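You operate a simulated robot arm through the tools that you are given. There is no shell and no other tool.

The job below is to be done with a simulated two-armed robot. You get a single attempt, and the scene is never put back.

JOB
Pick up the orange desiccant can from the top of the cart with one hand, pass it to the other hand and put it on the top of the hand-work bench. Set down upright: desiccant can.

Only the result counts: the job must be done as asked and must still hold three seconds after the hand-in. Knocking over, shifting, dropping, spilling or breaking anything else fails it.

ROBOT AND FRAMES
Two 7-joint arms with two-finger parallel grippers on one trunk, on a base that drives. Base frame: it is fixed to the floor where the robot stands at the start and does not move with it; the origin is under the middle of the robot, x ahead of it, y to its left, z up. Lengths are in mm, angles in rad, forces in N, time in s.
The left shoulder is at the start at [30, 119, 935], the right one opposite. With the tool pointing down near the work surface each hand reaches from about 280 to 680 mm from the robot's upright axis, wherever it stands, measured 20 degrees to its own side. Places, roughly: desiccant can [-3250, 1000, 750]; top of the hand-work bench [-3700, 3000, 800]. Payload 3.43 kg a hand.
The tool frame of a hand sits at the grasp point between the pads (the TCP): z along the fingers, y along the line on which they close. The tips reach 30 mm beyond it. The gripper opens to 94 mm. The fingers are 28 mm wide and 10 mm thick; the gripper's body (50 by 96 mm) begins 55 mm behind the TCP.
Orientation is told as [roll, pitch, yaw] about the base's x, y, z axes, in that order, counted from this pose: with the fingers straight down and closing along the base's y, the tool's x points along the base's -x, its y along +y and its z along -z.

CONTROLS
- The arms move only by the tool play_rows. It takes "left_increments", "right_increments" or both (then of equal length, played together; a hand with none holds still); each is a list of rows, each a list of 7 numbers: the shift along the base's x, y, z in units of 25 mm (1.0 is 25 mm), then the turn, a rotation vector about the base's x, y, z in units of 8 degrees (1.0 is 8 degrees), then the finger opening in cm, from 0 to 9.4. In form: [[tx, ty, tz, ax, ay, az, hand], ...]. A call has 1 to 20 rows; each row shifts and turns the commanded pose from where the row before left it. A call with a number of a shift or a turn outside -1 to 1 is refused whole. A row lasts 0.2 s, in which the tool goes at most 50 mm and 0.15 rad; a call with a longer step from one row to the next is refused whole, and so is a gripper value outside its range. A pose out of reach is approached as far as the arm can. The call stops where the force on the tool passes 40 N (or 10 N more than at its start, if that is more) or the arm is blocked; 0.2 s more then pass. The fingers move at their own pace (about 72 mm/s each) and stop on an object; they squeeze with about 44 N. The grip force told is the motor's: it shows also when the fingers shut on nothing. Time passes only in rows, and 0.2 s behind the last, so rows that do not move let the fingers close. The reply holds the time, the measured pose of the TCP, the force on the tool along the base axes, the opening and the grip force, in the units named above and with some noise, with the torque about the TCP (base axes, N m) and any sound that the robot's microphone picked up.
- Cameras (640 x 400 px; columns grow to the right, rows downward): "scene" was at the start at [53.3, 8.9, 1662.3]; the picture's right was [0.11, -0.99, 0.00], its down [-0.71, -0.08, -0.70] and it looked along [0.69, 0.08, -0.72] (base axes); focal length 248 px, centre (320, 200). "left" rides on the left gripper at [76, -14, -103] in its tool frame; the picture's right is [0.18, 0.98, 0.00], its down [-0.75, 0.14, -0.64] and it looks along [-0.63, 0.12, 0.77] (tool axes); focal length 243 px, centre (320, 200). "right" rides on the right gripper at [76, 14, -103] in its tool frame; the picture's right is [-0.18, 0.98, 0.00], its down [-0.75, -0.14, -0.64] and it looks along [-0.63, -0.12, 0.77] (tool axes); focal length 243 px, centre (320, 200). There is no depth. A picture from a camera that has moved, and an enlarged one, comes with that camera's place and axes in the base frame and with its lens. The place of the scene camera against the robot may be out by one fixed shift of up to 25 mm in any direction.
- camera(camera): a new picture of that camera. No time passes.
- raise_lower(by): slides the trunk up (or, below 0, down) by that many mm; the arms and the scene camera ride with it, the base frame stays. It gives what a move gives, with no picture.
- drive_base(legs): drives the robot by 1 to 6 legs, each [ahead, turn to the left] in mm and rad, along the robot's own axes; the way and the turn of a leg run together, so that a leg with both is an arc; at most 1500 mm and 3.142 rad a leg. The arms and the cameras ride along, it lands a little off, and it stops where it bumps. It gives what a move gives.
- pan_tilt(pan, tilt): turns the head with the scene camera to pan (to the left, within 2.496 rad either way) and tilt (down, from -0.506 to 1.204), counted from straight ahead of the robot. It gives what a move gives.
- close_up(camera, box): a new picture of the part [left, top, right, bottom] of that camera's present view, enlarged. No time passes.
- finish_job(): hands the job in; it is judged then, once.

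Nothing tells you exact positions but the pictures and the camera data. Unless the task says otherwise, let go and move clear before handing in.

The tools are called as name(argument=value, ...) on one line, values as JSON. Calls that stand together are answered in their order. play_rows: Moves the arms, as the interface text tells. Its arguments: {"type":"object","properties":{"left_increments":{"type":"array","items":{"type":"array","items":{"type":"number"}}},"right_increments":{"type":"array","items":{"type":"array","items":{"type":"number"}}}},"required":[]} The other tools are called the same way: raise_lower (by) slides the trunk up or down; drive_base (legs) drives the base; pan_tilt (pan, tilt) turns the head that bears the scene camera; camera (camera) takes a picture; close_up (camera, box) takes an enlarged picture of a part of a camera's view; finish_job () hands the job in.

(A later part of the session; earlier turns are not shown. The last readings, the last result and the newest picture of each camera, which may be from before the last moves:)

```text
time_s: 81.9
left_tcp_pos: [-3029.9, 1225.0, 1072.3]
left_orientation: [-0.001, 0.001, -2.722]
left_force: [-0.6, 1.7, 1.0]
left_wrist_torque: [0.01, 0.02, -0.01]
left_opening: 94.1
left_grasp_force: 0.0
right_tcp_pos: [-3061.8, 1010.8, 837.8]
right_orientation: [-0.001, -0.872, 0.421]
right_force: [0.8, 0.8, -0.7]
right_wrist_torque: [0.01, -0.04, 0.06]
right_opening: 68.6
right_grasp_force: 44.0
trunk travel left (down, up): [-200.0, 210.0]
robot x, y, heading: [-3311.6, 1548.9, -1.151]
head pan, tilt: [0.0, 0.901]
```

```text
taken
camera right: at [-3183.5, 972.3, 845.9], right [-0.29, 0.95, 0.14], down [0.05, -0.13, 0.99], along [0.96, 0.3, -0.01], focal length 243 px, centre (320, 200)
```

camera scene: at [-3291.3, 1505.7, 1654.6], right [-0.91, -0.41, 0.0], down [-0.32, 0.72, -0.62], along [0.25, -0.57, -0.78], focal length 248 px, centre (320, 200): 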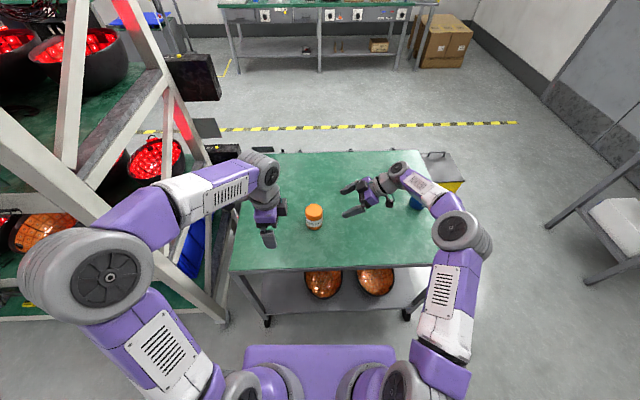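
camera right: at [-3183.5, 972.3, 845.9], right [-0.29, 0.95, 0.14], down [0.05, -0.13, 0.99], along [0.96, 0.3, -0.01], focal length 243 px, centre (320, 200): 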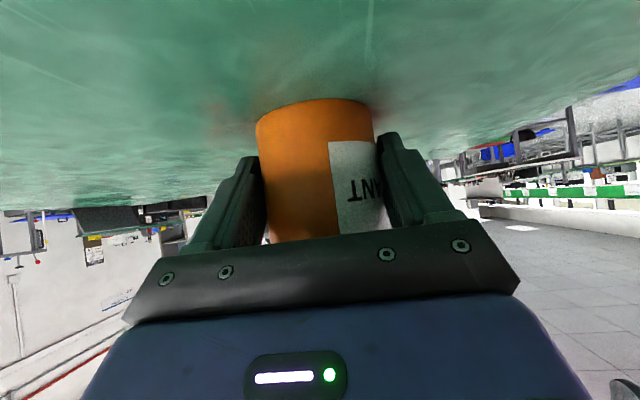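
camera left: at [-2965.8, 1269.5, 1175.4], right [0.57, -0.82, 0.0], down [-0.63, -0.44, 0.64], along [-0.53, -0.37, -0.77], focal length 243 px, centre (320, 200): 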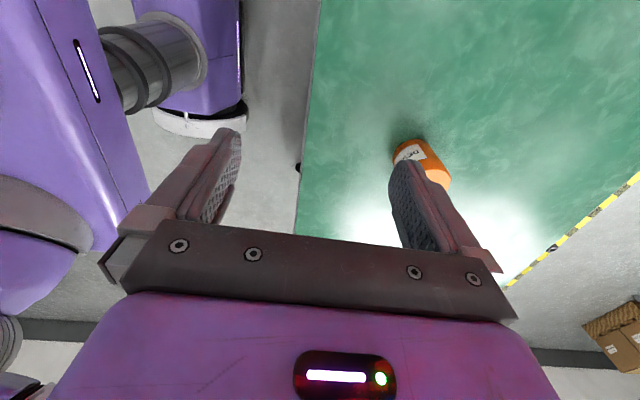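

The can is gripped (68.6 mm wide, about 38 mm from base to TCP). I'll lift it clear and bring both hands toward the handover point above the cart's edge.

play_rows(right_increments=[[0, 0, 0.5, 0, 0, 0, 2], [0, 0, 0.8, 0, 0, 0, 2], [0, 0, 0.95, 0, 0, 0, 2], [0, 0, 0.95, 0, 0, 0, 2], [-0.331, 0.471, 0.71, 0, 0, 0, 2], [-0.331, 0.471, 0.71, 0, 0, 0, 2], [-0.331, 0.471, 0.71, 0, 0, 0, 2], [-0.331, 0.471, 0.71, 0, 0, 0, 2], [-0.331, 0.471, 0.71, 0, 0, 0, 2], [-0.331, 0.471, 0.71, 0, 0, 0, 2], [-0.331, 0.471, 0.71, 0, 0, 0, 2], [-0.331, 0.471, 0.71, 0, 0, 0, 2], [0, 0, 0, 0, 0, 0, 2]], left_increments=[[0.159, -0.038, 0.527, -0.17, 0.381, 0, 9.4], [0.159, -0.038, 0.527, -0.17, 0.381, 0, 9.4], [0.159, -0.038, 0.527, -0.17, 0.381, 0, 9.4], [0.159, -0.038, 0.527, -0.17, 0.381, 0, 9.4], [0.159, -0.038, 0.527, -0.17, 0.381, 0, 9.4], [0.159, -0.038, 0.527, -0.17, 0.381, 0, 9.4], [0.159, -0.038, 0.527, -0.17, 0.381, 0, 9.4], [0.159, -0.038, 0.527, -0.17, 0.381, 0, 9.4], [0.159, -0.038, 0.527, -0.17, 0.381, 0, 9.4], [0.159, -0.038, 0.527, -0.17, 0.381, 0, 9.4], [0.159, -0.038, 0.527, -0.17, 0.381, 0, 9.4], [0.159, -0.038, 0.527, -0.17, 0.381, 0, 9.4], [0, 0, 0, 0, 0, 0, 9.4]])

camera(camera="scene")

camera(camera="right")

camera(camera="left")

```text
time_s: 84.7
left_tcp_pos: [-2982.3, 1213.0, 1230.9]
left_orientation: [0.0, -0.699, -2.723]
left_force: [-0.5, -0.9, 0.7]
left_wrist_torque: [0.0, 0.02, 0.0]
left_opening: 93.8
left_grasp_force: 0.1
right_tcp_pos: [-3127.8, 1104.8, 1060.4]
right_orientation: [-0.002, -0.873, 0.419]
right_force: [-0.5, -0.1, -2.4]
right_wrist_torque: [0.0, -0.02, 0.05]
right_opening: 68.3
right_grasp_force: 44.0
trunk travel left (down, up): [-200.0, 210.0]
robot x, y, heading: [-3308.1, 1547.2, -1.153]
head pan, tilt: [0.0, 0.901]
```

```text
taken
camera scene: at [-3291.2, 1504.8, 1654.6], right [-0.91, -0.41, 0.0], down [-0.32, 0.72, -0.62], along [0.25, -0.57, -0.78], focal length 248 px, centre (320, 200)
```

scene: 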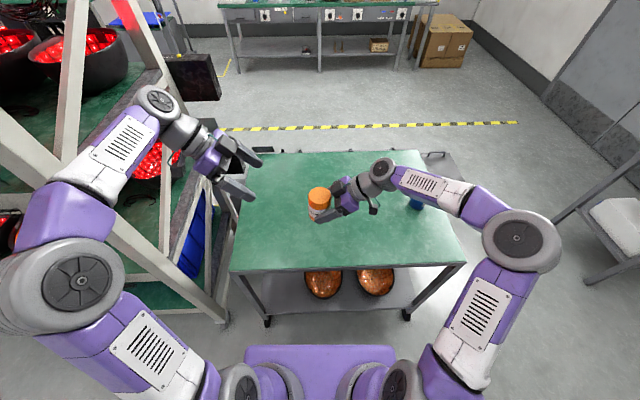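

```text
taken
camera right: at [-3249.7, 1065.4, 1067.8], right [-0.29, 0.95, 0.14], down [0.05, -0.13, 0.99], along [0.96, 0.3, -0.01], focal length 243 px, centre (320, 200)
```

right: 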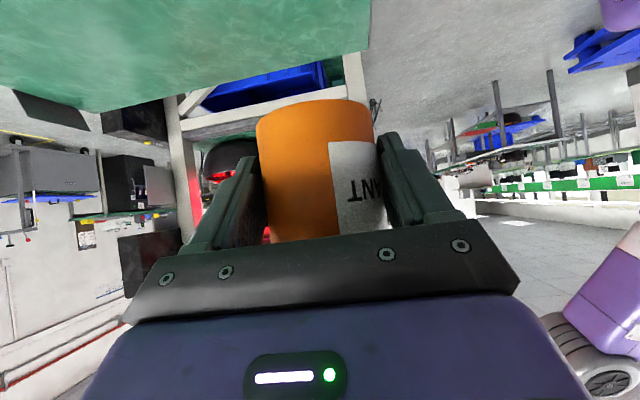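

```text
taken
camera left: at [-2875.0, 1275.9, 1261.4], right [0.53, -0.84, -0.12], down [-0.09, -0.2, 0.98], along [-0.84, -0.51, -0.18], focal length 243 px, centre (320, 200)
```

left: 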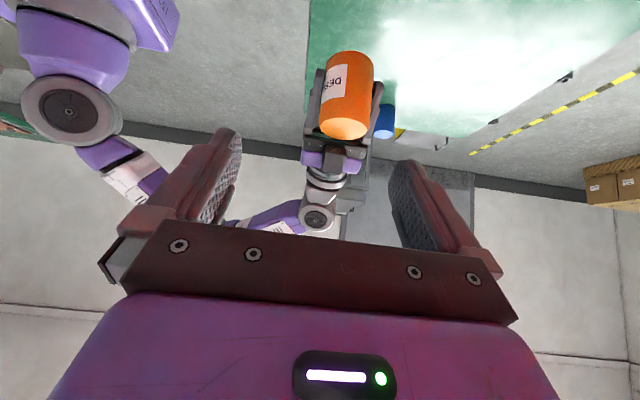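

The can is held firmly and is still upright in the right hand. The left arm is close to the rack, so I'll back off a little before handing over.

drive_base(legs=[[-250, 0]])

camera(camera="scene")

```text
time_s: 86.5
left_tcp_pos: [-3081.7, 1439.1, 1232.4]
left_orientation: [0.001, -0.701, -2.713]
left_force: [-0.7, 0.2, 0.1]
left_wrist_torque: [-0.01, 0.05, 0.02]
left_opening: 93.9
left_grasp_force: 0.1
right_tcp_pos: [-3225.4, 1330.1, 1061.1]
right_orientation: [-0.004, -0.873, 0.426]
right_force: [0.1, 0.7, -1.7]
right_wrist_torque: [-0.06, 0.02, -0.03]
right_opening: 68.3
right_grasp_force: 44.3
trunk travel left (down, up): [-200.0, 210.0]
robot x, y, heading: [-3415.7, 1773.9, -1.143]
head pan, tilt: [0.0, 0.901]
```

```text
taken
camera scene: at [-3392.4, 1730.8, 1654.6], right [-0.91, -0.41, 0.0], down [-0.32, 0.71, -0.62], along [0.26, -0.57, -0.78], focal length 248 px, centre (320, 200)
```

scene: 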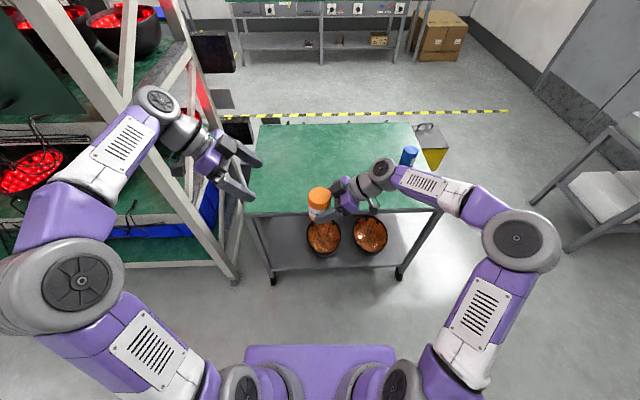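

Now clear of the rack. I'll bring the left hand to a pre-grasp 110 mm back along its own finger line from the can's upper part.

play_rows(left_increments=[[-0.572, -0.696, -0.41, 0, 0, 0, 9.4], [-0.572, -0.696, -0.41, 0, 0, 0, 9.4], [-0.572, -0.696, -0.41, 0, 0, 0, 9.4], [-0.572, -0.696, -0.41, 0, 0, 0, 9.4], [0, 0, 0, 0, 0, 0, 9.4]])

camera(camera="left")

close_up(camera="scene", box=[220, 120, 412, 240])

camera(camera="right")

```text
time_s: 87.7
left_tcp_pos: [-3139.3, 1370.3, 1190.9]
left_orientation: [0.002, -0.701, -2.716]
left_force: [0.7, 0.0, -0.4]
left_wrist_torque: [-0.02, 0.0, -0.01]
left_opening: 94.2
left_grasp_force: 0.1
right_tcp_pos: [-3225.9, 1330.6, 1060.7]
right_orientation: [-0.001, -0.872, 0.428]
right_force: [0.1, 0.2, -1.4]
right_wrist_torque: [0.0, 0.04, 0.02]
right_opening: 68.4
right_grasp_force: 43.8
trunk travel left (down, up): [-200.0, 210.0]
robot x, y, heading: [-3412.6, 1770.7, -1.144]
head pan, tilt: [0.0, 0.901]
```

```text
taken
camera left: at [-3032.4, 1434.9, 1220.1], right [0.54, -0.84, -0.12], down [-0.09, -0.2, 0.98], along [-0.84, -0.51, -0.18], focal length 243 px, centre (320, 200)
```

left: 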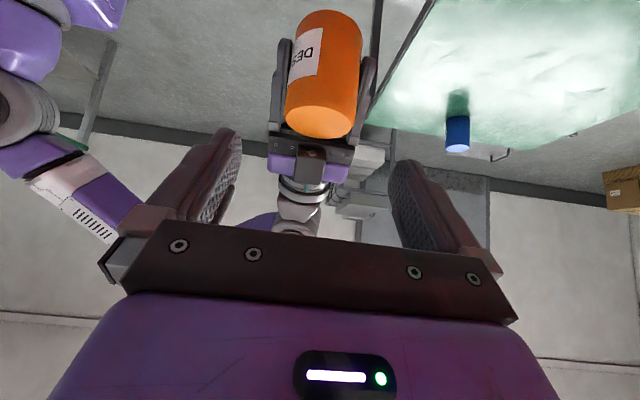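

```text
3.33 times, centred on (316, 180) of scene
camera zoom: at [-3391.8, 1730.2, 1654.6], right [-0.91, -0.41, 0.0], down [-0.32, 0.71, -0.62], along [0.26, -0.57, -0.78], focal length 827 px, centre (333, 267)
```

zoom: 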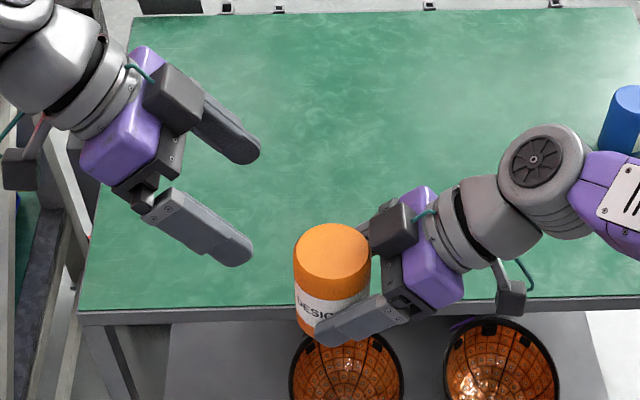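

```text
taken
camera right: at [-3347.1, 1290.6, 1067.7], right [-0.3, 0.94, 0.14], down [0.05, -0.13, 0.99], along [0.95, 0.3, -0.01], focal length 243 px, centre (320, 200)
```

right: 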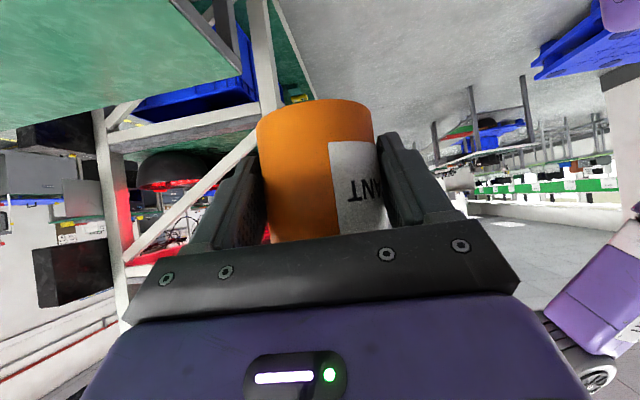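

Both cameras agree with the predicted position of the can to within 2–3 mm. I'll slide the left hand in along its fingers.

play_rows(left_increments=[[-0.3205, -0.149, -0.4195, 0, 0, 0, 9.4], [-0.3205, -0.149, -0.4195, 0, 0, 0, 9.4], [-0.3205, -0.149, -0.4195, 0, 0, 0, 9.4], [-0.3205, -0.149, -0.4195, 0, 0, 0, 9.4], [-0.3205, -0.149, -0.4195, 0, 0, 0, 9.4], [-0.3205, -0.149, -0.4195, 0, 0, 0, 9.4], [-0.3205, -0.149, -0.4195, 0, 0, 0, 9.4], [-0.3205, -0.149, -0.4195, 0, 0, 0, 9.4], [0, 0, 0, 0, 0, 0, 9.4]])

camera(camera="left")

close_up(camera="scene", box=[220, 120, 412, 240])

camera(camera="right")

```text
time_s: 89.7
left_tcp_pos: [-3202.7, 1340.5, 1106.5]
left_orientation: [0.0, -0.699, -2.716]
left_force: [0.4, -0.4, -0.1]
left_wrist_torque: [0.01, 0.02, 0.0]
left_opening: 93.8
left_grasp_force: 0.0
right_tcp_pos: [-3225.0, 1330.0, 1059.4]
right_orientation: [-0.001, -0.872, 0.428]
right_force: [0.2, 0.1, -1.8]
right_wrist_torque: [-0.03, 0.03, 0.02]
right_opening: 68.4
right_grasp_force: 44.4
trunk travel left (down, up): [-200.0, 210.0]
robot x, y, heading: [-3413.3, 1769.5, -1.142]
head pan, tilt: [0.0, 0.901]
```

```text
taken
camera left: at [-3094.8, 1406.4, 1134.7], right [0.53, -0.84, -0.12], down [-0.09, -0.2, 0.98], along [-0.84, -0.51, -0.18], focal length 243 px, centre (320, 200)
```

left: 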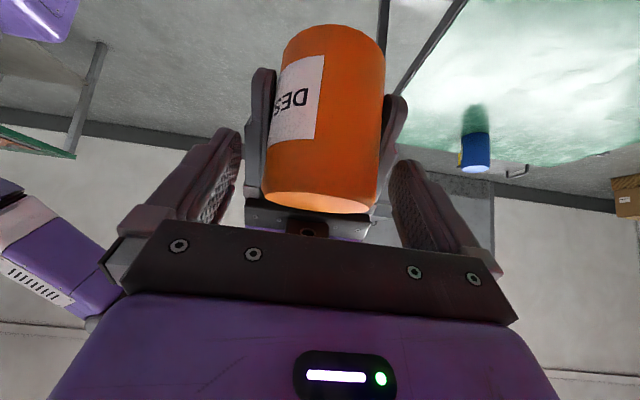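

```text
3.33 times, centred on (316, 180) of scene
camera zoom: at [-3391.9, 1730.0, 1654.6], right [-0.91, -0.41, 0.0], down [-0.32, 0.71, -0.62], along [0.26, -0.57, -0.78], focal length 827 px, centre (333, 267)
```

zoom: 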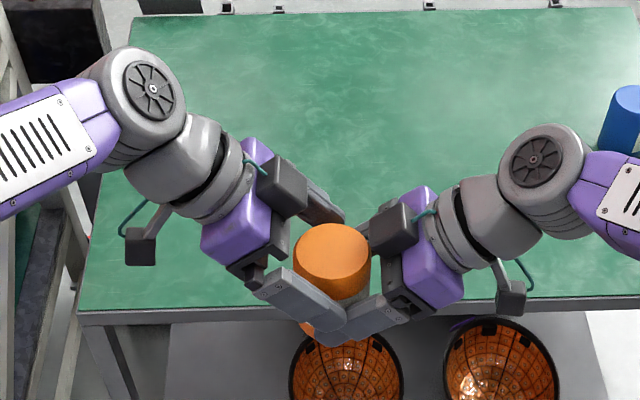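

```text
taken
camera right: at [-3347.2, 1290.4, 1067.7], right [-0.3, 0.94, 0.14], down [0.05, -0.13, 0.99], along [0.95, 0.3, -0.01], focal length 243 px, centre (320, 200)
```

right: 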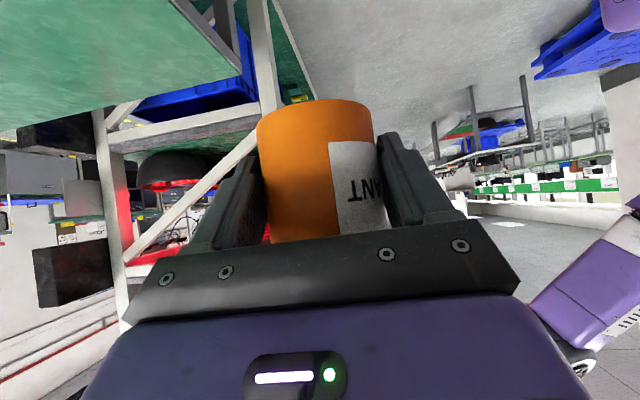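

The left hand surrounds the upper part of the can with no contact. Closing the left gripper.

play_rows(left_increments=[[0, 0, 0, 0, 0, 0, 7.5], [0, 0, 0, 0, 0, 0, 6.5], [0, 0, 0, 0, 0, 0, 4], [0, 0, 0, 0, 0, 0, 2], [0, 0, 0, 0, 0, 0, 2], [0, 0, 0, 0, 0, 0, 2]])

camera(camera="left")

close_up(camera="scene", box=[270, 160, 366, 220])

```text
time_s: 91.1
left_tcp_pos: [-3201.8, 1340.6, 1104.8]
left_orientation: [0.002, -0.699, -2.715]
left_force: [3.5, -7.6, -1.1]
left_wrist_torque: [0.08, 0.02, 0.08]
left_opening: 65.1
left_grasp_force: 44.2
right_tcp_pos: [-3224.8, 1330.2, 1060.4]
right_orientation: [-0.003, -0.873, 0.428]
right_force: [-3.2, 8.1, 0.9]
right_wrist_torque: [-0.38, -0.2, 0.13]
right_opening: 68.3
right_grasp_force: 43.7
trunk travel left (down, up): [-200.0, 210.0]
robot x, y, heading: [-3413.0, 1770.8, -1.143]
head pan, tilt: [0.0, 0.901]
```

```text
taken
camera left: at [-3094.3, 1406.3, 1134.9], right [0.54, -0.84, -0.12], down [-0.09, -0.2, 0.98], along [-0.84, -0.51, -0.18], focal length 243 px, centre (320, 200)
```

left: 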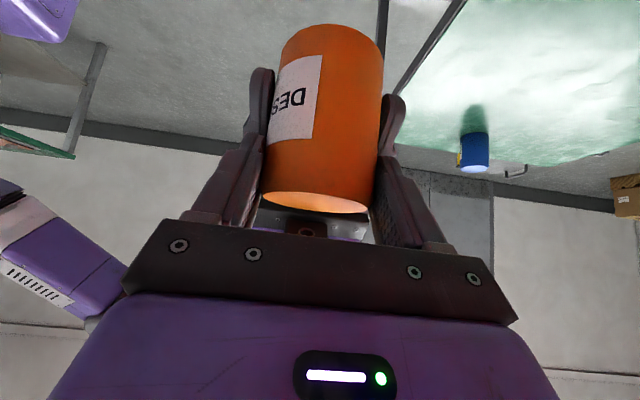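

```text
6.67 times, centred on (318, 190) of scene
camera zoom: at [-3391.9, 1729.8, 1654.6], right [-0.91, -0.41, 0.0], down [-0.32, 0.71, -0.62], along [0.26, -0.57, -0.78], focal length 1654 px, centre (333, 267)
```

zoom: 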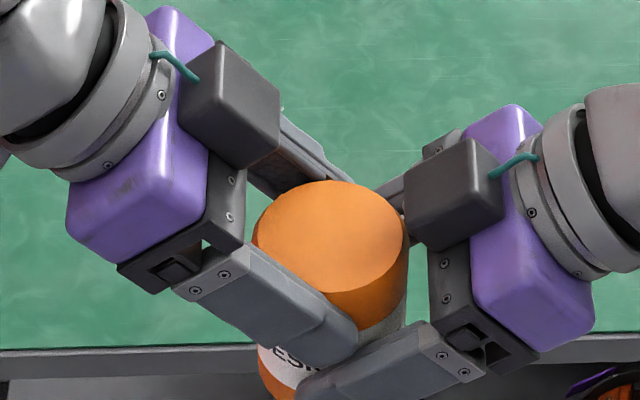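

The left hand has closed (65 mm on the cap end, full grip force). I'll open the right fingers just enough to hand over the weight and check that the can does not slip.

play_rows(right_increments=[[0, 0, 0, 0, 0, 0, 7.3], [0, 0, 0, 0, 0, 0, 7.8], [0, 0, 0, 0, 0, 0, 9.4], [0, 0, 0, 0, 0, 0, 9.4]])

camera(camera="left")

camera(camera="right")

close_up(camera="scene", box=[270, 160, 366, 220])

```text
time_s: 92.1
left_tcp_pos: [-3203.0, 1342.2, 1104.3]
left_orientation: [0.001, -0.699, -2.715]
left_force: [0.2, 0.9, -0.3]
left_wrist_torque: [0.04, 0.01, -0.01]
left_opening: 65.1
left_grasp_force: 43.8
right_tcp_pos: [-3226.1, 1329.8, 1059.0]
right_orientation: [-0.002, -0.872, 0.428]
right_force: [0.2, 0.0, 0.3]
right_wrist_torque: [-0.02, 0.0, 0.0]
right_opening: 93.8
right_grasp_force: 0.1
trunk travel left (down, up): [-200.0, 210.0]
robot x, y, heading: [-3415.9, 1775.4, -1.148]
head pan, tilt: [0.0, 0.901]
```

```text
taken
camera left: at [-3094.6, 1406.4, 1134.9], right [0.53, -0.84, -0.12], down [-0.09, -0.2, 0.98], along [-0.84, -0.51, -0.18], focal length 243 px, centre (320, 200)
```

left: 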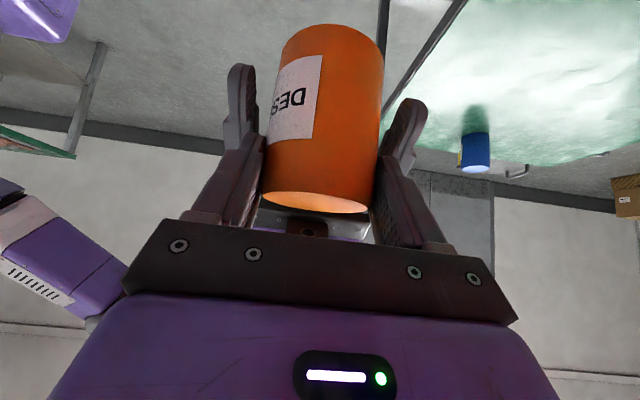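

```text
taken
camera right: at [-3347.2, 1290.3, 1067.6], right [-0.3, 0.94, 0.14], down [0.05, -0.13, 0.99], along [0.95, 0.3, -0.01], focal length 243 px, centre (320, 200)
```

right: 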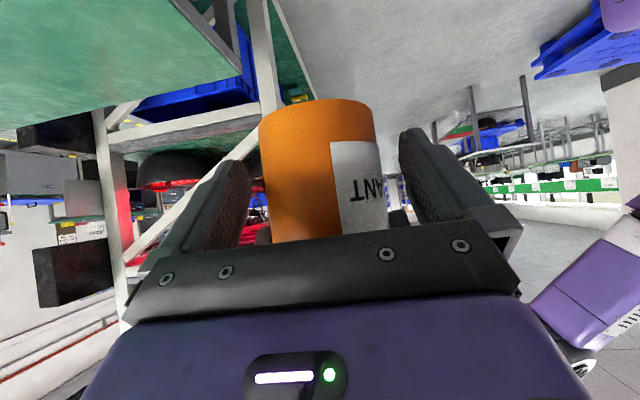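

```text
6.67 times, centred on (318, 190) of scene
camera zoom: at [-3391.9, 1729.8, 1654.6], right [-0.91, -0.41, 0.0], down [-0.32, 0.71, -0.62], along [0.26, -0.57, -0.78], focal length 1654 px, centre (333, 267)
```

zoom: 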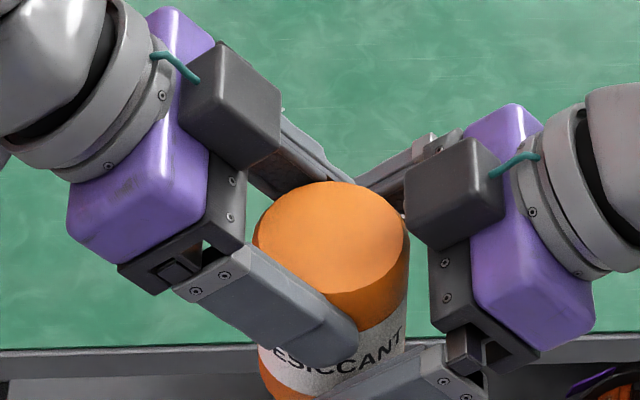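

The can stays put in the left hand. I'll withdraw the right hand along its fingers and tuck it back.

play_rows(right_increments=[[-0.558, -0.255, 0.515, 0, 0, 0, 9.4], [-0.558, -0.255, 0.515, 0, 0, 0, 9.4], [-0.558, -0.255, 0.515, 0, 0, 0, 9.4], [-0.558, -0.255, 0.515, 0, 0, 0, 9.4], [-0.558, -0.255, 0.515, 0, 0, 0, 9.4], [-0.558, -0.255, 0.515, 0, 0, 0, 9.4], [-0.75, 0.25, 0.3, 0, 0, 0, 9.4], [-0.75, 0.25, 0.3, 0, 0, 0, 9.4], [-0.75, 0.25, 0.3, 0, 0, 0, 9.4], [-0.75, 0.25, 0.3, 0, 0, 0, 9.4], [0, 0, 0, 0, 0, 0, 9.4]])

camera(camera="scene")

camera(camera="right")

```text
time_s: 94.5
left_tcp_pos: [-3202.6, 1341.7, 1105.1]
left_orientation: [0.0, -0.701, -2.711]
left_force: [-0.1, -0.1, -0.2]
left_wrist_torque: [-0.01, 0.01, -0.01]
left_opening: 64.9
left_grasp_force: 43.7
right_tcp_pos: [-3385.9, 1316.7, 1168.8]
right_orientation: [-0.001, -0.873, 0.428]
right_force: [0.1, 0.8, -0.6]
right_wrist_torque: [0.0, -0.01, 0.03]
right_opening: 94.0
right_grasp_force: 0.0
trunk travel left (down, up): [-200.0, 210.0]
robot x, y, heading: [-3415.4, 1769.7, -1.144]
head pan, tilt: [0.0, 0.901]
```

```text
taken
camera scene: at [-3391.7, 1729.4, 1654.6], right [-0.91, -0.41, 0.0], down [-0.32, 0.71, -0.62], along [0.26, -0.57, -0.78], focal length 248 px, centre (320, 200)
```

scene: 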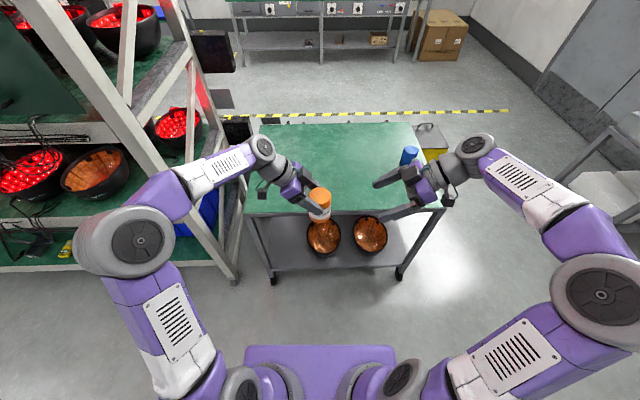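

```text
taken
camera right: at [-3507.4, 1276.9, 1176.1], right [-0.3, 0.94, 0.14], down [0.05, -0.13, 0.99], along [0.95, 0.3, -0.01], focal length 243 px, centre (320, 200)
```

right: 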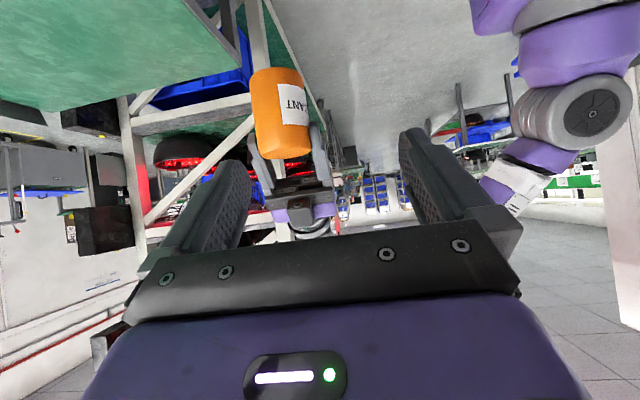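

The left hand alone holds the can upright. Now I'll turn around to face the hand-work bench and inspect it for free space.

drive_base(legs=[[0, -1.57], [0, -1.57]])

pan_tilt(pan=0.0, tilt=0.6)

camera(camera="scene")

close_up(camera="scene", box=[140, 60, 524, 300])

```text
time_s: 102.7
left_tcp_pos: [-3603.1, 2211.3, 1105.9]
left_orientation: [-0.002, -0.699, 0.376]
left_force: [0.3, 0.2, -0.2]
left_wrist_torque: [-0.02, 0.01, 0.02]
left_opening: 65.0
left_grasp_force: 44.6
right_tcp_pos: [-3420.1, 2227.5, 1168.9]
right_orientation: [-0.002, -0.871, -2.764]
right_force: [0.5, 0.2, 0.3]
right_wrist_torque: [0.0, 0.01, 0.0]
right_opening: 94.1
right_grasp_force: 0.1
trunk travel left (down, up): [-200.0, 210.0]
robot x, y, heading: [-3414.2, 1771.3, 1.944]
head pan, tilt: [0.0, 0.901]
```

```text
time_s: 103.5
left_tcp_pos: [-3603.5, 2212.2, 1105.3]
left_orientation: [0.0, -0.701, 0.377]
left_force: [-0.3, -0.9, 0.2]
left_wrist_torque: [0.02, 0.06, -0.01]
left_opening: 64.9
left_grasp_force: 44.3
right_tcp_pos: [-3419.6, 2228.1, 1168.0]
right_orientation: [-0.001, -0.873, -2.764]
right_force: [-0.5, -0.6, 1.1]
right_wrist_torque: [-0.01, -0.03, -0.01]
right_opening: 94.2
right_grasp_force: 0.0
trunk travel left (down, up): [-200.0, 210.0]
robot x, y, heading: [-3415.9, 1772.9, 1.943]
head pan, tilt: [0.0, 0.6]
```

```text
taken
camera scene: at [-3432.3, 1825.9, 1679.3], right [0.93, 0.37, 0.0], down [0.21, -0.53, -0.82], along [-0.3, 0.77, -0.57], focal length 248 px, centre (320, 200)
```

scene: 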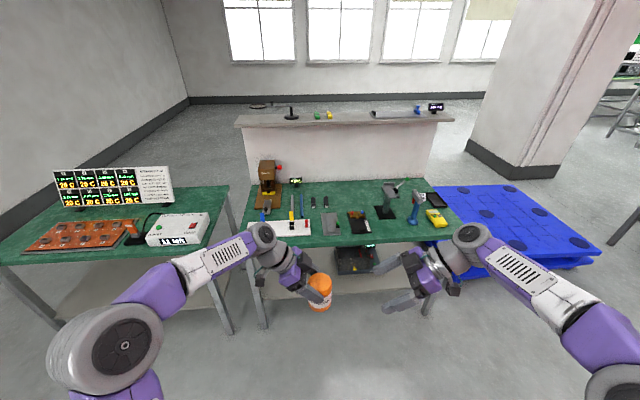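

```text
1.67 times, centred on (332, 180) of scene
camera zoom: at [-3432.3, 1825.9, 1679.3], right [0.93, 0.37, 0.0], down [0.21, -0.53, -0.82], along [-0.3, 0.77, -0.57], focal length 414 px, centre (300, 233)
```

zoom: 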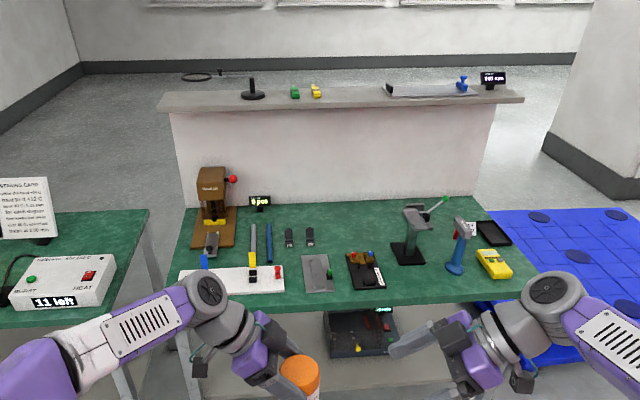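

The bench shows free green space in front of the small black press, between the black tray and the blue press. I'll line up with that spot, stopping 250 mm short first.

drive_base(legs=[[0, -0.989], [527, 0], [0, 1.091]])

pan_tilt(pan=0.0, tilt=0.75)

camera(camera="scene")

close_up(camera="scene", box=[170, 60, 458, 240])

camera(camera="left")

camera(camera="right")

```text
time_s: 111.8
left_tcp_pos: [-3315.3, 2630.0, 1104.1]
left_orientation: [-0.001, -0.699, 0.434]
left_force: [-0.4, -0.7, -0.8]
left_wrist_torque: [-0.03, 0.01, -0.01]
left_opening: 64.9
left_grasp_force: 44.0
right_tcp_pos: [-3133.4, 2656.6, 1168.7]
right_orientation: [0.0, -0.872, -2.708]
right_force: [0.6, 0.0, 0.6]
right_wrist_torque: [0.02, -0.04, 0.0]
right_opening: 94.0
right_grasp_force: 0.1
trunk travel left (down, up): [-200.0, 210.0]
robot x, y, heading: [-3102.8, 2205.6, 2.006]
head pan, tilt: [0.0, 0.6]
```

```text
time_s: 112.5
left_tcp_pos: [-3316.5, 2630.1, 1105.6]
left_orientation: [-0.002, -0.7, 0.432]
left_force: [1.2, -0.1, 0.0]
left_wrist_torque: [-0.03, 0.05, -0.02]
left_opening: 64.7
left_grasp_force: 44.4
right_tcp_pos: [-3132.8, 2655.3, 1168.5]
right_orientation: [-0.001, -0.873, -2.706]
right_force: [-0.5, 0.8, 0.1]
right_wrist_torque: [-0.01, -0.01, 0.01]
right_opening: 94.0
right_grasp_force: 0.0
trunk travel left (down, up): [-200.0, 210.0]
robot x, y, heading: [-3101.5, 2203.8, 2.005]
head pan, tilt: [0.0, 0.75]
```

```text
taken
camera scene: at [-3120.2, 2250.4, 1666.6], right [0.91, 0.42, 0.0], down [0.29, -0.62, -0.73], along [-0.31, 0.66, -0.68], focal length 248 px, centre (320, 200)
```

scene: 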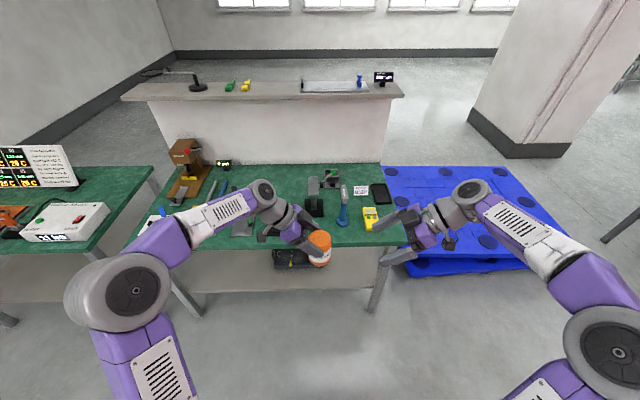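

```text
2.22 times, centred on (314, 150) of scene
camera zoom: at [-3120.2, 2250.4, 1666.6], right [0.91, 0.42, 0.0], down [0.29, -0.62, -0.73], along [-0.31, 0.66, -0.68], focal length 551 px, centre (333, 311)
```

zoom: 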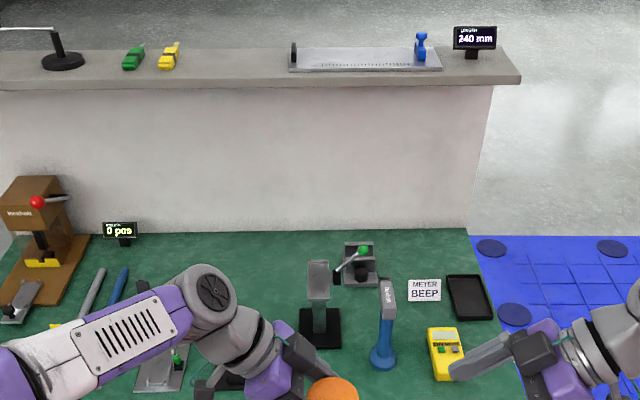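

```text
taken
camera left: at [-3422.4, 2565.9, 1134.8], right [-0.54, 0.83, -0.12], down [0.09, 0.2, 0.98], along [0.84, 0.52, -0.18], focal length 243 px, centre (320, 200)
```

left: 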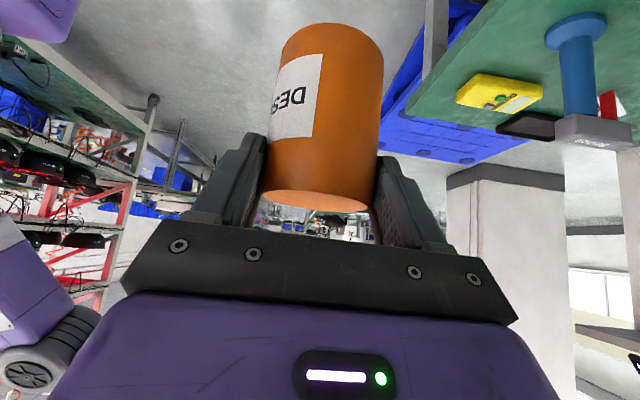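

```text
taken
camera right: at [-3010.2, 2696.9, 1176.2], right [0.3, -0.94, 0.14], down [-0.05, 0.13, 0.99], along [-0.95, -0.31, -0.01], focal length 243 px, centre (320, 200)
```

right: 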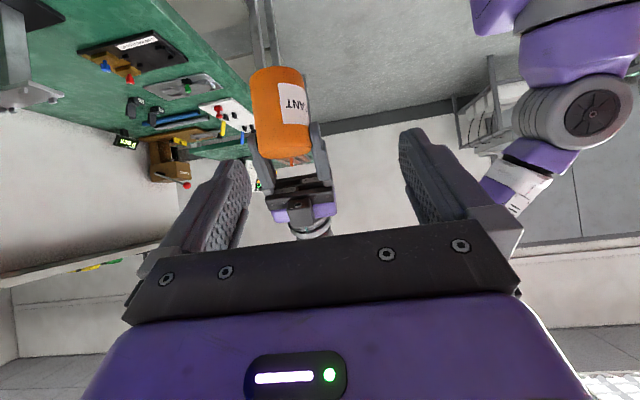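

The bench top is at z≈800; a clear spot lies at about (-3440, 2863), 75 mm inside the front edge and 60–75 mm from the nearest items. I'll drive 250 mm forward.

drive_base(legs=[[250, 0]])

pan_tilt(pan=0.0, tilt=0.95)

camera(camera="scene")

close_up(camera="scene", box=[200, 60, 440, 210])

camera(camera="left")

camera(camera="right")

```text
time_s: 114.3
left_tcp_pos: [-3415.6, 2852.6, 1105.0]
left_orientation: [-0.001, -0.699, 0.43]
left_force: [-0.4, 0.1, -0.1]
left_wrist_torque: [-0.04, 0.05, -0.01]
left_opening: 65.0
left_grasp_force: 44.3
right_tcp_pos: [-3231.5, 2877.4, 1168.8]
right_orientation: [-0.002, -0.872, -2.713]
right_force: [-0.3, -0.3, -0.7]
right_wrist_torque: [0.01, 0.03, -0.01]
right_opening: 94.1
right_grasp_force: 0.1
trunk travel left (down, up): [-200.0, 210.0]
robot x, y, heading: [-3200.5, 2419.8, 2.0]
head pan, tilt: [0.0, 0.75]
```

```text
time_s: 115.0
left_tcp_pos: [-3414.6, 2852.0, 1104.5]
left_orientation: [-0.001, -0.699, 0.43]
left_force: [-0.1, 0.0, 0.8]
left_wrist_torque: [-0.02, 0.02, 0.0]
left_opening: 64.9
left_grasp_force: 44.2
right_tcp_pos: [-3232.0, 2877.5, 1168.5]
right_orientation: [-0.004, -0.874, -2.713]
right_force: [-0.3, -0.8, 0.3]
right_wrist_torque: [0.02, -0.02, 0.01]
right_opening: 93.9
right_grasp_force: 0.1
trunk travel left (down, up): [-200.0, 210.0]
robot x, y, heading: [-3201.4, 2417.6, 1.996]
head pan, tilt: [0.0, 0.949]
```

```text
taken
camera scene: at [-3217.0, 2461.6, 1651.0], right [0.91, 0.42, 0.0], down [0.34, -0.74, -0.58], along [-0.24, 0.53, -0.81], focal length 248 px, centre (320, 200)
```

scene: 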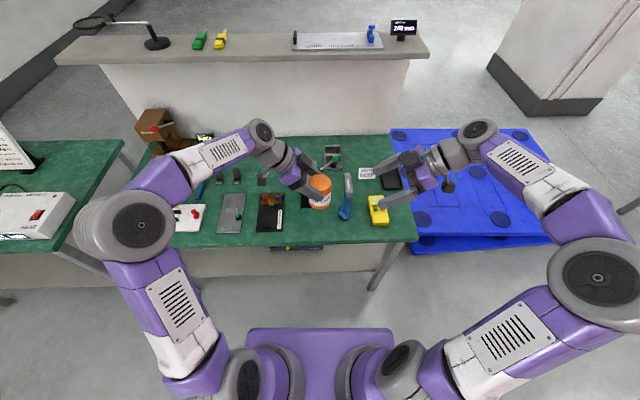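

```text
2.67 times, centred on (320, 135) of scene
camera zoom: at [-3217.0, 2461.6, 1651.0], right [0.91, 0.42, 0.0], down [0.34, -0.74, -0.58], along [-0.24, 0.53, -0.81], focal length 662 px, centre (320, 373)
```

zoom: 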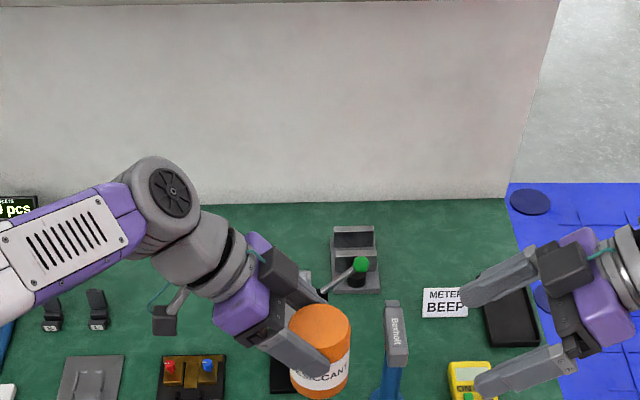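

```text
taken
camera left: at [-3522.0, 2787.7, 1134.9], right [-0.54, 0.84, -0.12], down [0.09, 0.2, 0.98], along [0.84, 0.51, -0.18], focal length 243 px, centre (320, 200)
```

left: 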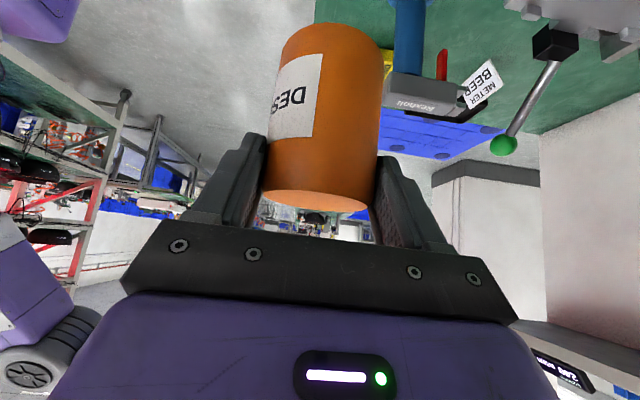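

```text
taken
camera right: at [-3109.2, 2916.9, 1176.3], right [0.3, -0.94, 0.14], down [-0.05, 0.13, 0.99], along [-0.95, -0.3, -0.01], focal length 243 px, centre (320, 200)
```

right: 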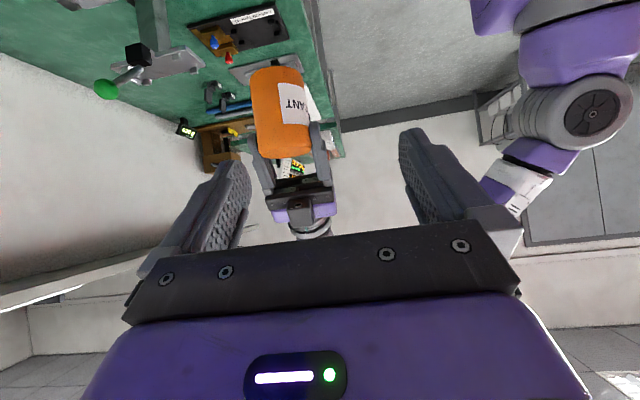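

The driven position leaves the can 20 mm short and 31 mm right of the spot. I'll shift there at height, then lower partway and look again.

play_rows(left_increments=[[-0.734, 0.11, 0, 0, 0, 0, 2], [-0.734, 0.11, 0, 0, 0, 0, 2], [0, 0, -0.8, 0, 0, 0, 2], [0, 0, -0.8, 0, 0, 0, 2], [0, 0, -0.8, 0, 0, 0, 2], [0, 0, -0.8, 0, 0, 0, 2], [0, 0, -0.8, 0, 0, 0, 2], [0, 0, -0.8, 0, 0, 0, 2], [0, 0, 0, 0, 0, 0, 2]])

camera(camera="right")

camera(camera="left")

close_up(camera="scene", box=[220, 120, 412, 240])

```text
time_s: 117.0
left_tcp_pos: [-3450.8, 2857.2, 983.5]
left_orientation: [0.0, -0.7, 0.428]
left_force: [-0.4, 0.4, -0.6]
left_wrist_torque: [-0.04, 0.01, 0.01]
left_opening: 65.0
left_grasp_force: 43.7
right_tcp_pos: [-3230.5, 2877.4, 1168.1]
right_orientation: [-0.004, -0.873, -2.711]
right_force: [-0.2, 0.1, -0.8]
right_wrist_torque: [0.02, 0.0, 0.0]
right_opening: 94.0
right_grasp_force: 0.1
trunk travel left (down, up): [-200.0, 210.0]
robot x, y, heading: [-3201.0, 2422.8, 1.995]
head pan, tilt: [0.0, 0.949]
```

```text
taken
camera right: at [-3109.2, 2916.9, 1176.3], right [0.3, -0.94, 0.14], down [-0.05, 0.13, 0.99], along [-0.95, -0.3, -0.01], focal length 243 px, centre (320, 200)
```

right: 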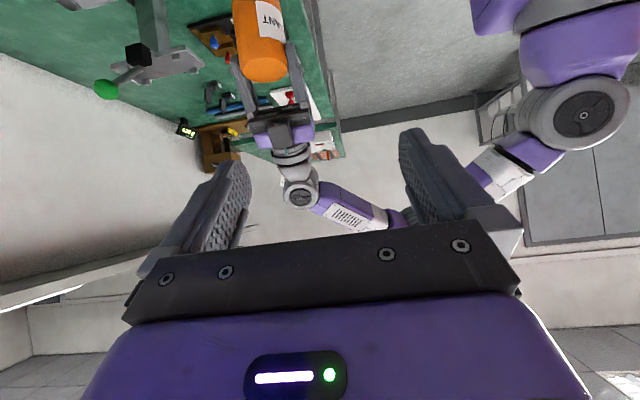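

```text
taken
camera left: at [-3557.8, 2793.9, 1013.4], right [-0.54, 0.84, -0.12], down [0.09, 0.2, 0.98], along [0.84, 0.51, -0.18], focal length 243 px, centre (320, 200)
```

left: 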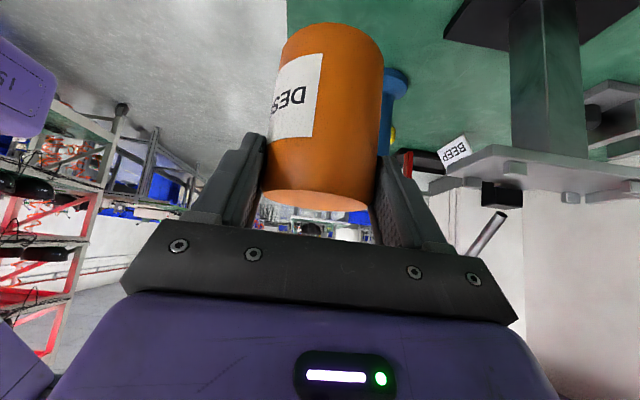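

```text
3.33 times, centred on (316, 180) of scene
camera zoom: at [-3216.9, 2461.5, 1651.0], right [0.91, 0.42, 0.0], down [0.34, -0.74, -0.58], along [-0.24, 0.53, -0.81], focal length 827 px, centre (333, 267)
```

zoom: 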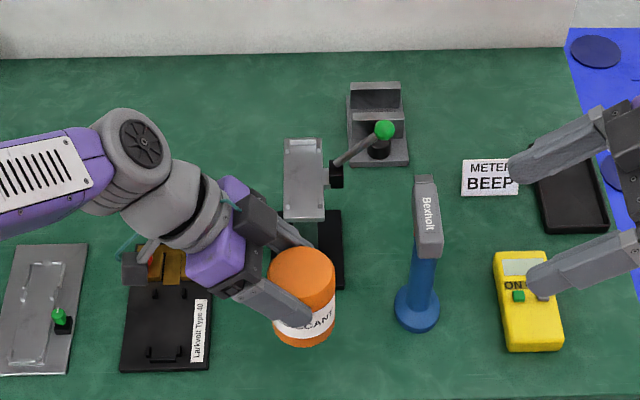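

The landing spot is clear all round; I'll nudge 10 mm further from the edge and lower to about 15 mm above the bench.

play_rows(left_increments=[[-0.168, 0.364, -0.2, 0, 0, 0, 2], [0, 0, -0.5, 0, 0, 0, 2], [0, 0, -0.5, 0, 0, 0, 2], [0, 0, -0.5, 0, 0, 0, 2], [0, 0, -0.5, 0, 0, 0, 2], [0, 0, -0.5, 0, 0, 0, 2], [0, 0, -0.5, 0, 0, 0, 2], [0, 0, -0.2, 0, 0, 0, 2], [0, 0, 0, 0, 0, 0, 2]])

camera(camera="left")

close_up(camera="scene", box=[220, 140, 412, 260])

close_up(camera="right", box=[160, 0, 400, 150])

```text
time_s: 119.0
left_tcp_pos: [-3457.5, 2866.1, 900.2]
left_orientation: [0.001, -0.699, 0.427]
left_force: [-0.6, 0.8, -0.2]
left_wrist_torque: [-0.01, 0.0, 0.01]
left_opening: 65.0
left_grasp_force: 44.0
right_tcp_pos: [-3231.5, 2877.2, 1168.0]
right_orientation: [-0.003, -0.873, -2.711]
right_force: [0.5, -0.1, -0.5]
right_wrist_torque: [-0.02, -0.02, -0.04]
right_opening: 94.2
right_grasp_force: 0.1
trunk travel left (down, up): [-200.0, 210.0]
robot x, y, heading: [-3203.4, 2423.9, 2.0]
head pan, tilt: [0.0, 0.949]
```

```text
taken
camera left: at [-3563.4, 2802.4, 929.2], right [-0.54, 0.84, -0.12], down [0.09, 0.2, 0.98], along [0.84, 0.51, -0.18], focal length 243 px, centre (320, 200)
```

left: 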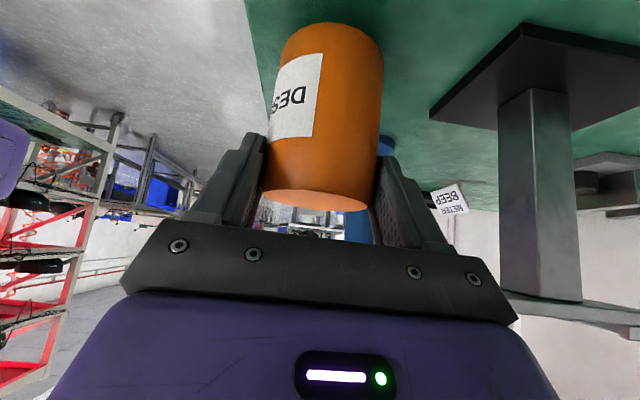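

```text
3.33 times, centred on (316, 200) of scene
camera zoom: at [-3217.1, 2461.8, 1651.0], right [0.91, 0.42, 0.0], down [0.34, -0.74, -0.58], along [-0.24, 0.53, -0.81], focal length 827 px, centre (333, 200)
```

zoom: 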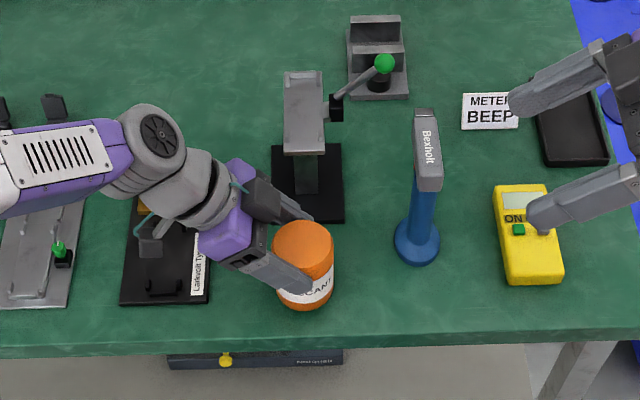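

```text
2.67 times, centred on (280, 75) of right
camera zoom: at [-3109.3, 2917.1, 1176.2], right [0.3, -0.94, 0.14], down [-0.05, 0.13, 0.99], along [-0.95, -0.3, -0.01], focal length 647 px, centre (427, 533)
```

zoom: 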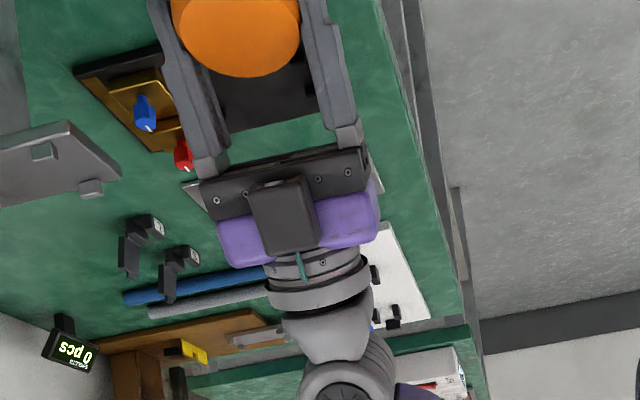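

Everything is clear; the can's base is about 17 mm above the bench. I'll descend gently watching the force.

play_rows(left_increments=[[0, 0, -0.2, 0, 0, 0, 2], [0, 0, -0.2, 0, 0, 0, 2], [0, 0, -0.08, 0, 0, 0, 2], [0, 0, 0, 0, 0, 0, 2]])

play_rows(left_increments=[[0, 0, -0.06, 0, 0, 0, 2], [0, 0, 0, 0, 0, 0, 2]])

play_rows(left_increments=[[0, 0, -0.06, 0, 0, 0, 2], [0, 0, 0, 0, 0, 0, 2]])

```text
time_s: 120.0
left_tcp_pos: [-3456.7, 2864.9, 887.8]
left_orientation: [-0.002, -0.7, 0.43]
left_force: [-0.5, 0.2, 0.9]
left_wrist_torque: [-0.01, 0.07, -0.01]
left_opening: 64.8
left_grasp_force: 44.3
right_tcp_pos: [-3232.8, 2877.4, 1167.8]
right_orientation: [-0.002, -0.873, -2.711]
right_force: [0.0, -1.0, -0.3]
right_wrist_torque: [-0.03, 0.0, 0.01]
right_opening: 94.0
right_grasp_force: 0.1
trunk travel left (down, up): [-200.0, 210.0]
robot x, y, heading: [-3202.0, 2424.2, 2.003]
head pan, tilt: [0.0, 0.949]
```

```text
time_s: 120.6
left_tcp_pos: [-3456.4, 2866.4, 885.6]
left_orientation: [-0.001, -0.7, 0.43]
left_force: [0.1, 0.3, 0.0]
left_wrist_torque: [-0.04, 0.02, 0.01]
left_opening: 64.9
left_grasp_force: 43.9
right_tcp_pos: [-3231.4, 2877.9, 1169.2]
right_orientation: [-0.002, -0.873, -2.711]
right_force: [-0.3, -0.2, 0.0]
right_wrist_torque: [0.03, 0.0, 0.01]
right_opening: 93.8
right_grasp_force: 0.0
trunk travel left (down, up): [-200.0, 210.0]
robot x, y, heading: [-3207.1, 2423.6, 1.997]
head pan, tilt: [0.0, 0.949]
```

```text
time_s: 121.2
left_tcp_pos: [-3456.3, 2866.7, 885.0]
left_orientation: [0.001, -0.701, 0.43]
left_force: [-0.2, -0.6, 0.2]
left_wrist_torque: [0.01, -0.02, 0.01]
left_opening: 64.8
left_grasp_force: 44.1
right_tcp_pos: [-3231.4, 2877.3, 1169.0]
right_orientation: [-0.004, -0.875, -2.712]
right_force: [0.5, -0.3, -0.4]
right_wrist_torque: [0.03, 0.05, -0.03]
right_opening: 93.7
right_grasp_force: 0.1
trunk travel left (down, up): [-200.0, 210.0]
robot x, y, heading: [-3204.8, 2422.8, 2.0]
head pan, tilt: [0.0, 0.949]
```

No contact yet; continuing down in small steps.

play_rows(left_increments=[[0, 0, -0.06, 0, 0, 0, 2], [0, 0, 0, 0, 0, 0, 2]])

play_rows(left_increments=[[0, 0, -0.06, 0, 0, 0, 2], [0, 0, 0, 0, 0, 0, 2]])

close_up(camera="left", box=[220, 0, 460, 150])

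```text
time_s: 121.8
left_tcp_pos: [-3456.4, 2864.7, 884.9]
left_orientation: [0.002, -0.701, 0.427]
left_force: [-1.8, -1.4, 10.7]
left_wrist_torque: [-0.41, -0.08, -0.08]
left_opening: 64.8
left_grasp_force: 43.9
right_tcp_pos: [-3230.8, 2876.7, 1168.7]
right_orientation: [-0.004, -0.874, -2.71]
right_force: [0.4, 0.5, 0.2]
right_wrist_torque: [-0.01, -0.01, -0.01]
right_opening: 94.0
right_grasp_force: 0.2
trunk travel left (down, up): [-200.0, 210.0]
robot x, y, heading: [-3202.1, 2422.2, 2.0]
head pan, tilt: [0.0, 0.949]
```

```text
time_s: 122.4
left_tcp_pos: [-3456.9, 2865.9, 884.8]
left_orientation: [0.004, -0.702, 0.426]
left_force: [-3.2, -0.3, 24.0]
left_wrist_torque: [-0.64, -0.24, -0.12]
left_opening: 64.8
left_grasp_force: 44.1
right_tcp_pos: [-3231.1, 2876.2, 1169.4]
right_orientation: [-0.006, -0.873, -2.711]
right_force: [-0.4, 0.5, -1.1]
right_wrist_torque: [0.01, 0.01, 0.0]
right_opening: 94.0
right_grasp_force: 0.0
trunk travel left (down, up): [-200.0, 210.0]
robot x, y, heading: [-3203.5, 2421.3, 1.996]
head pan, tilt: [0.0, 0.949]
```

```text
2.67 times, centred on (340, 75) of left
camera zoom: at [-3562.8, 2801.9, 913.8], right [-0.54, 0.84, -0.12], down [0.09, 0.19, 0.98], along [0.84, 0.51, -0.18], focal length 647 px, centre (267, 533)
```

zoom: 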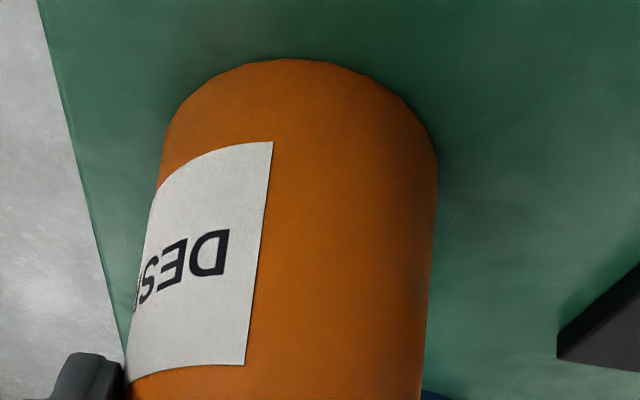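

The base touched the bench at the expected height. I'll ease off the pressure slightly, then open the fingers.

play_rows(left_increments=[[0, 0, 0.09, 0, 0, 0, 2], [0, 0, 0, 0, 0, 0, 2]])

```text
time_s: 123.0
left_tcp_pos: [-3455.5, 2866.7, 884.5]
left_orientation: [0.002, -0.701, 0.428]
left_force: [-0.9, 3.8, 14.0]
left_wrist_torque: [0.22, -0.39, 0.17]
left_opening: 64.9
left_grasp_force: 43.8
right_tcp_pos: [-3230.4, 2877.4, 1168.3]
right_orientation: [-0.004, -0.872, -2.713]
right_force: [0.3, -0.3, -0.8]
right_wrist_torque: [0.02, -0.02, -0.01]
right_opening: 94.0
right_grasp_force: 0.0
trunk travel left (down, up): [-200.0, 210.0]
robot x, y, heading: [-3200.2, 2425.5, 1.997]
head pan, tilt: [0.0, 0.949]
```

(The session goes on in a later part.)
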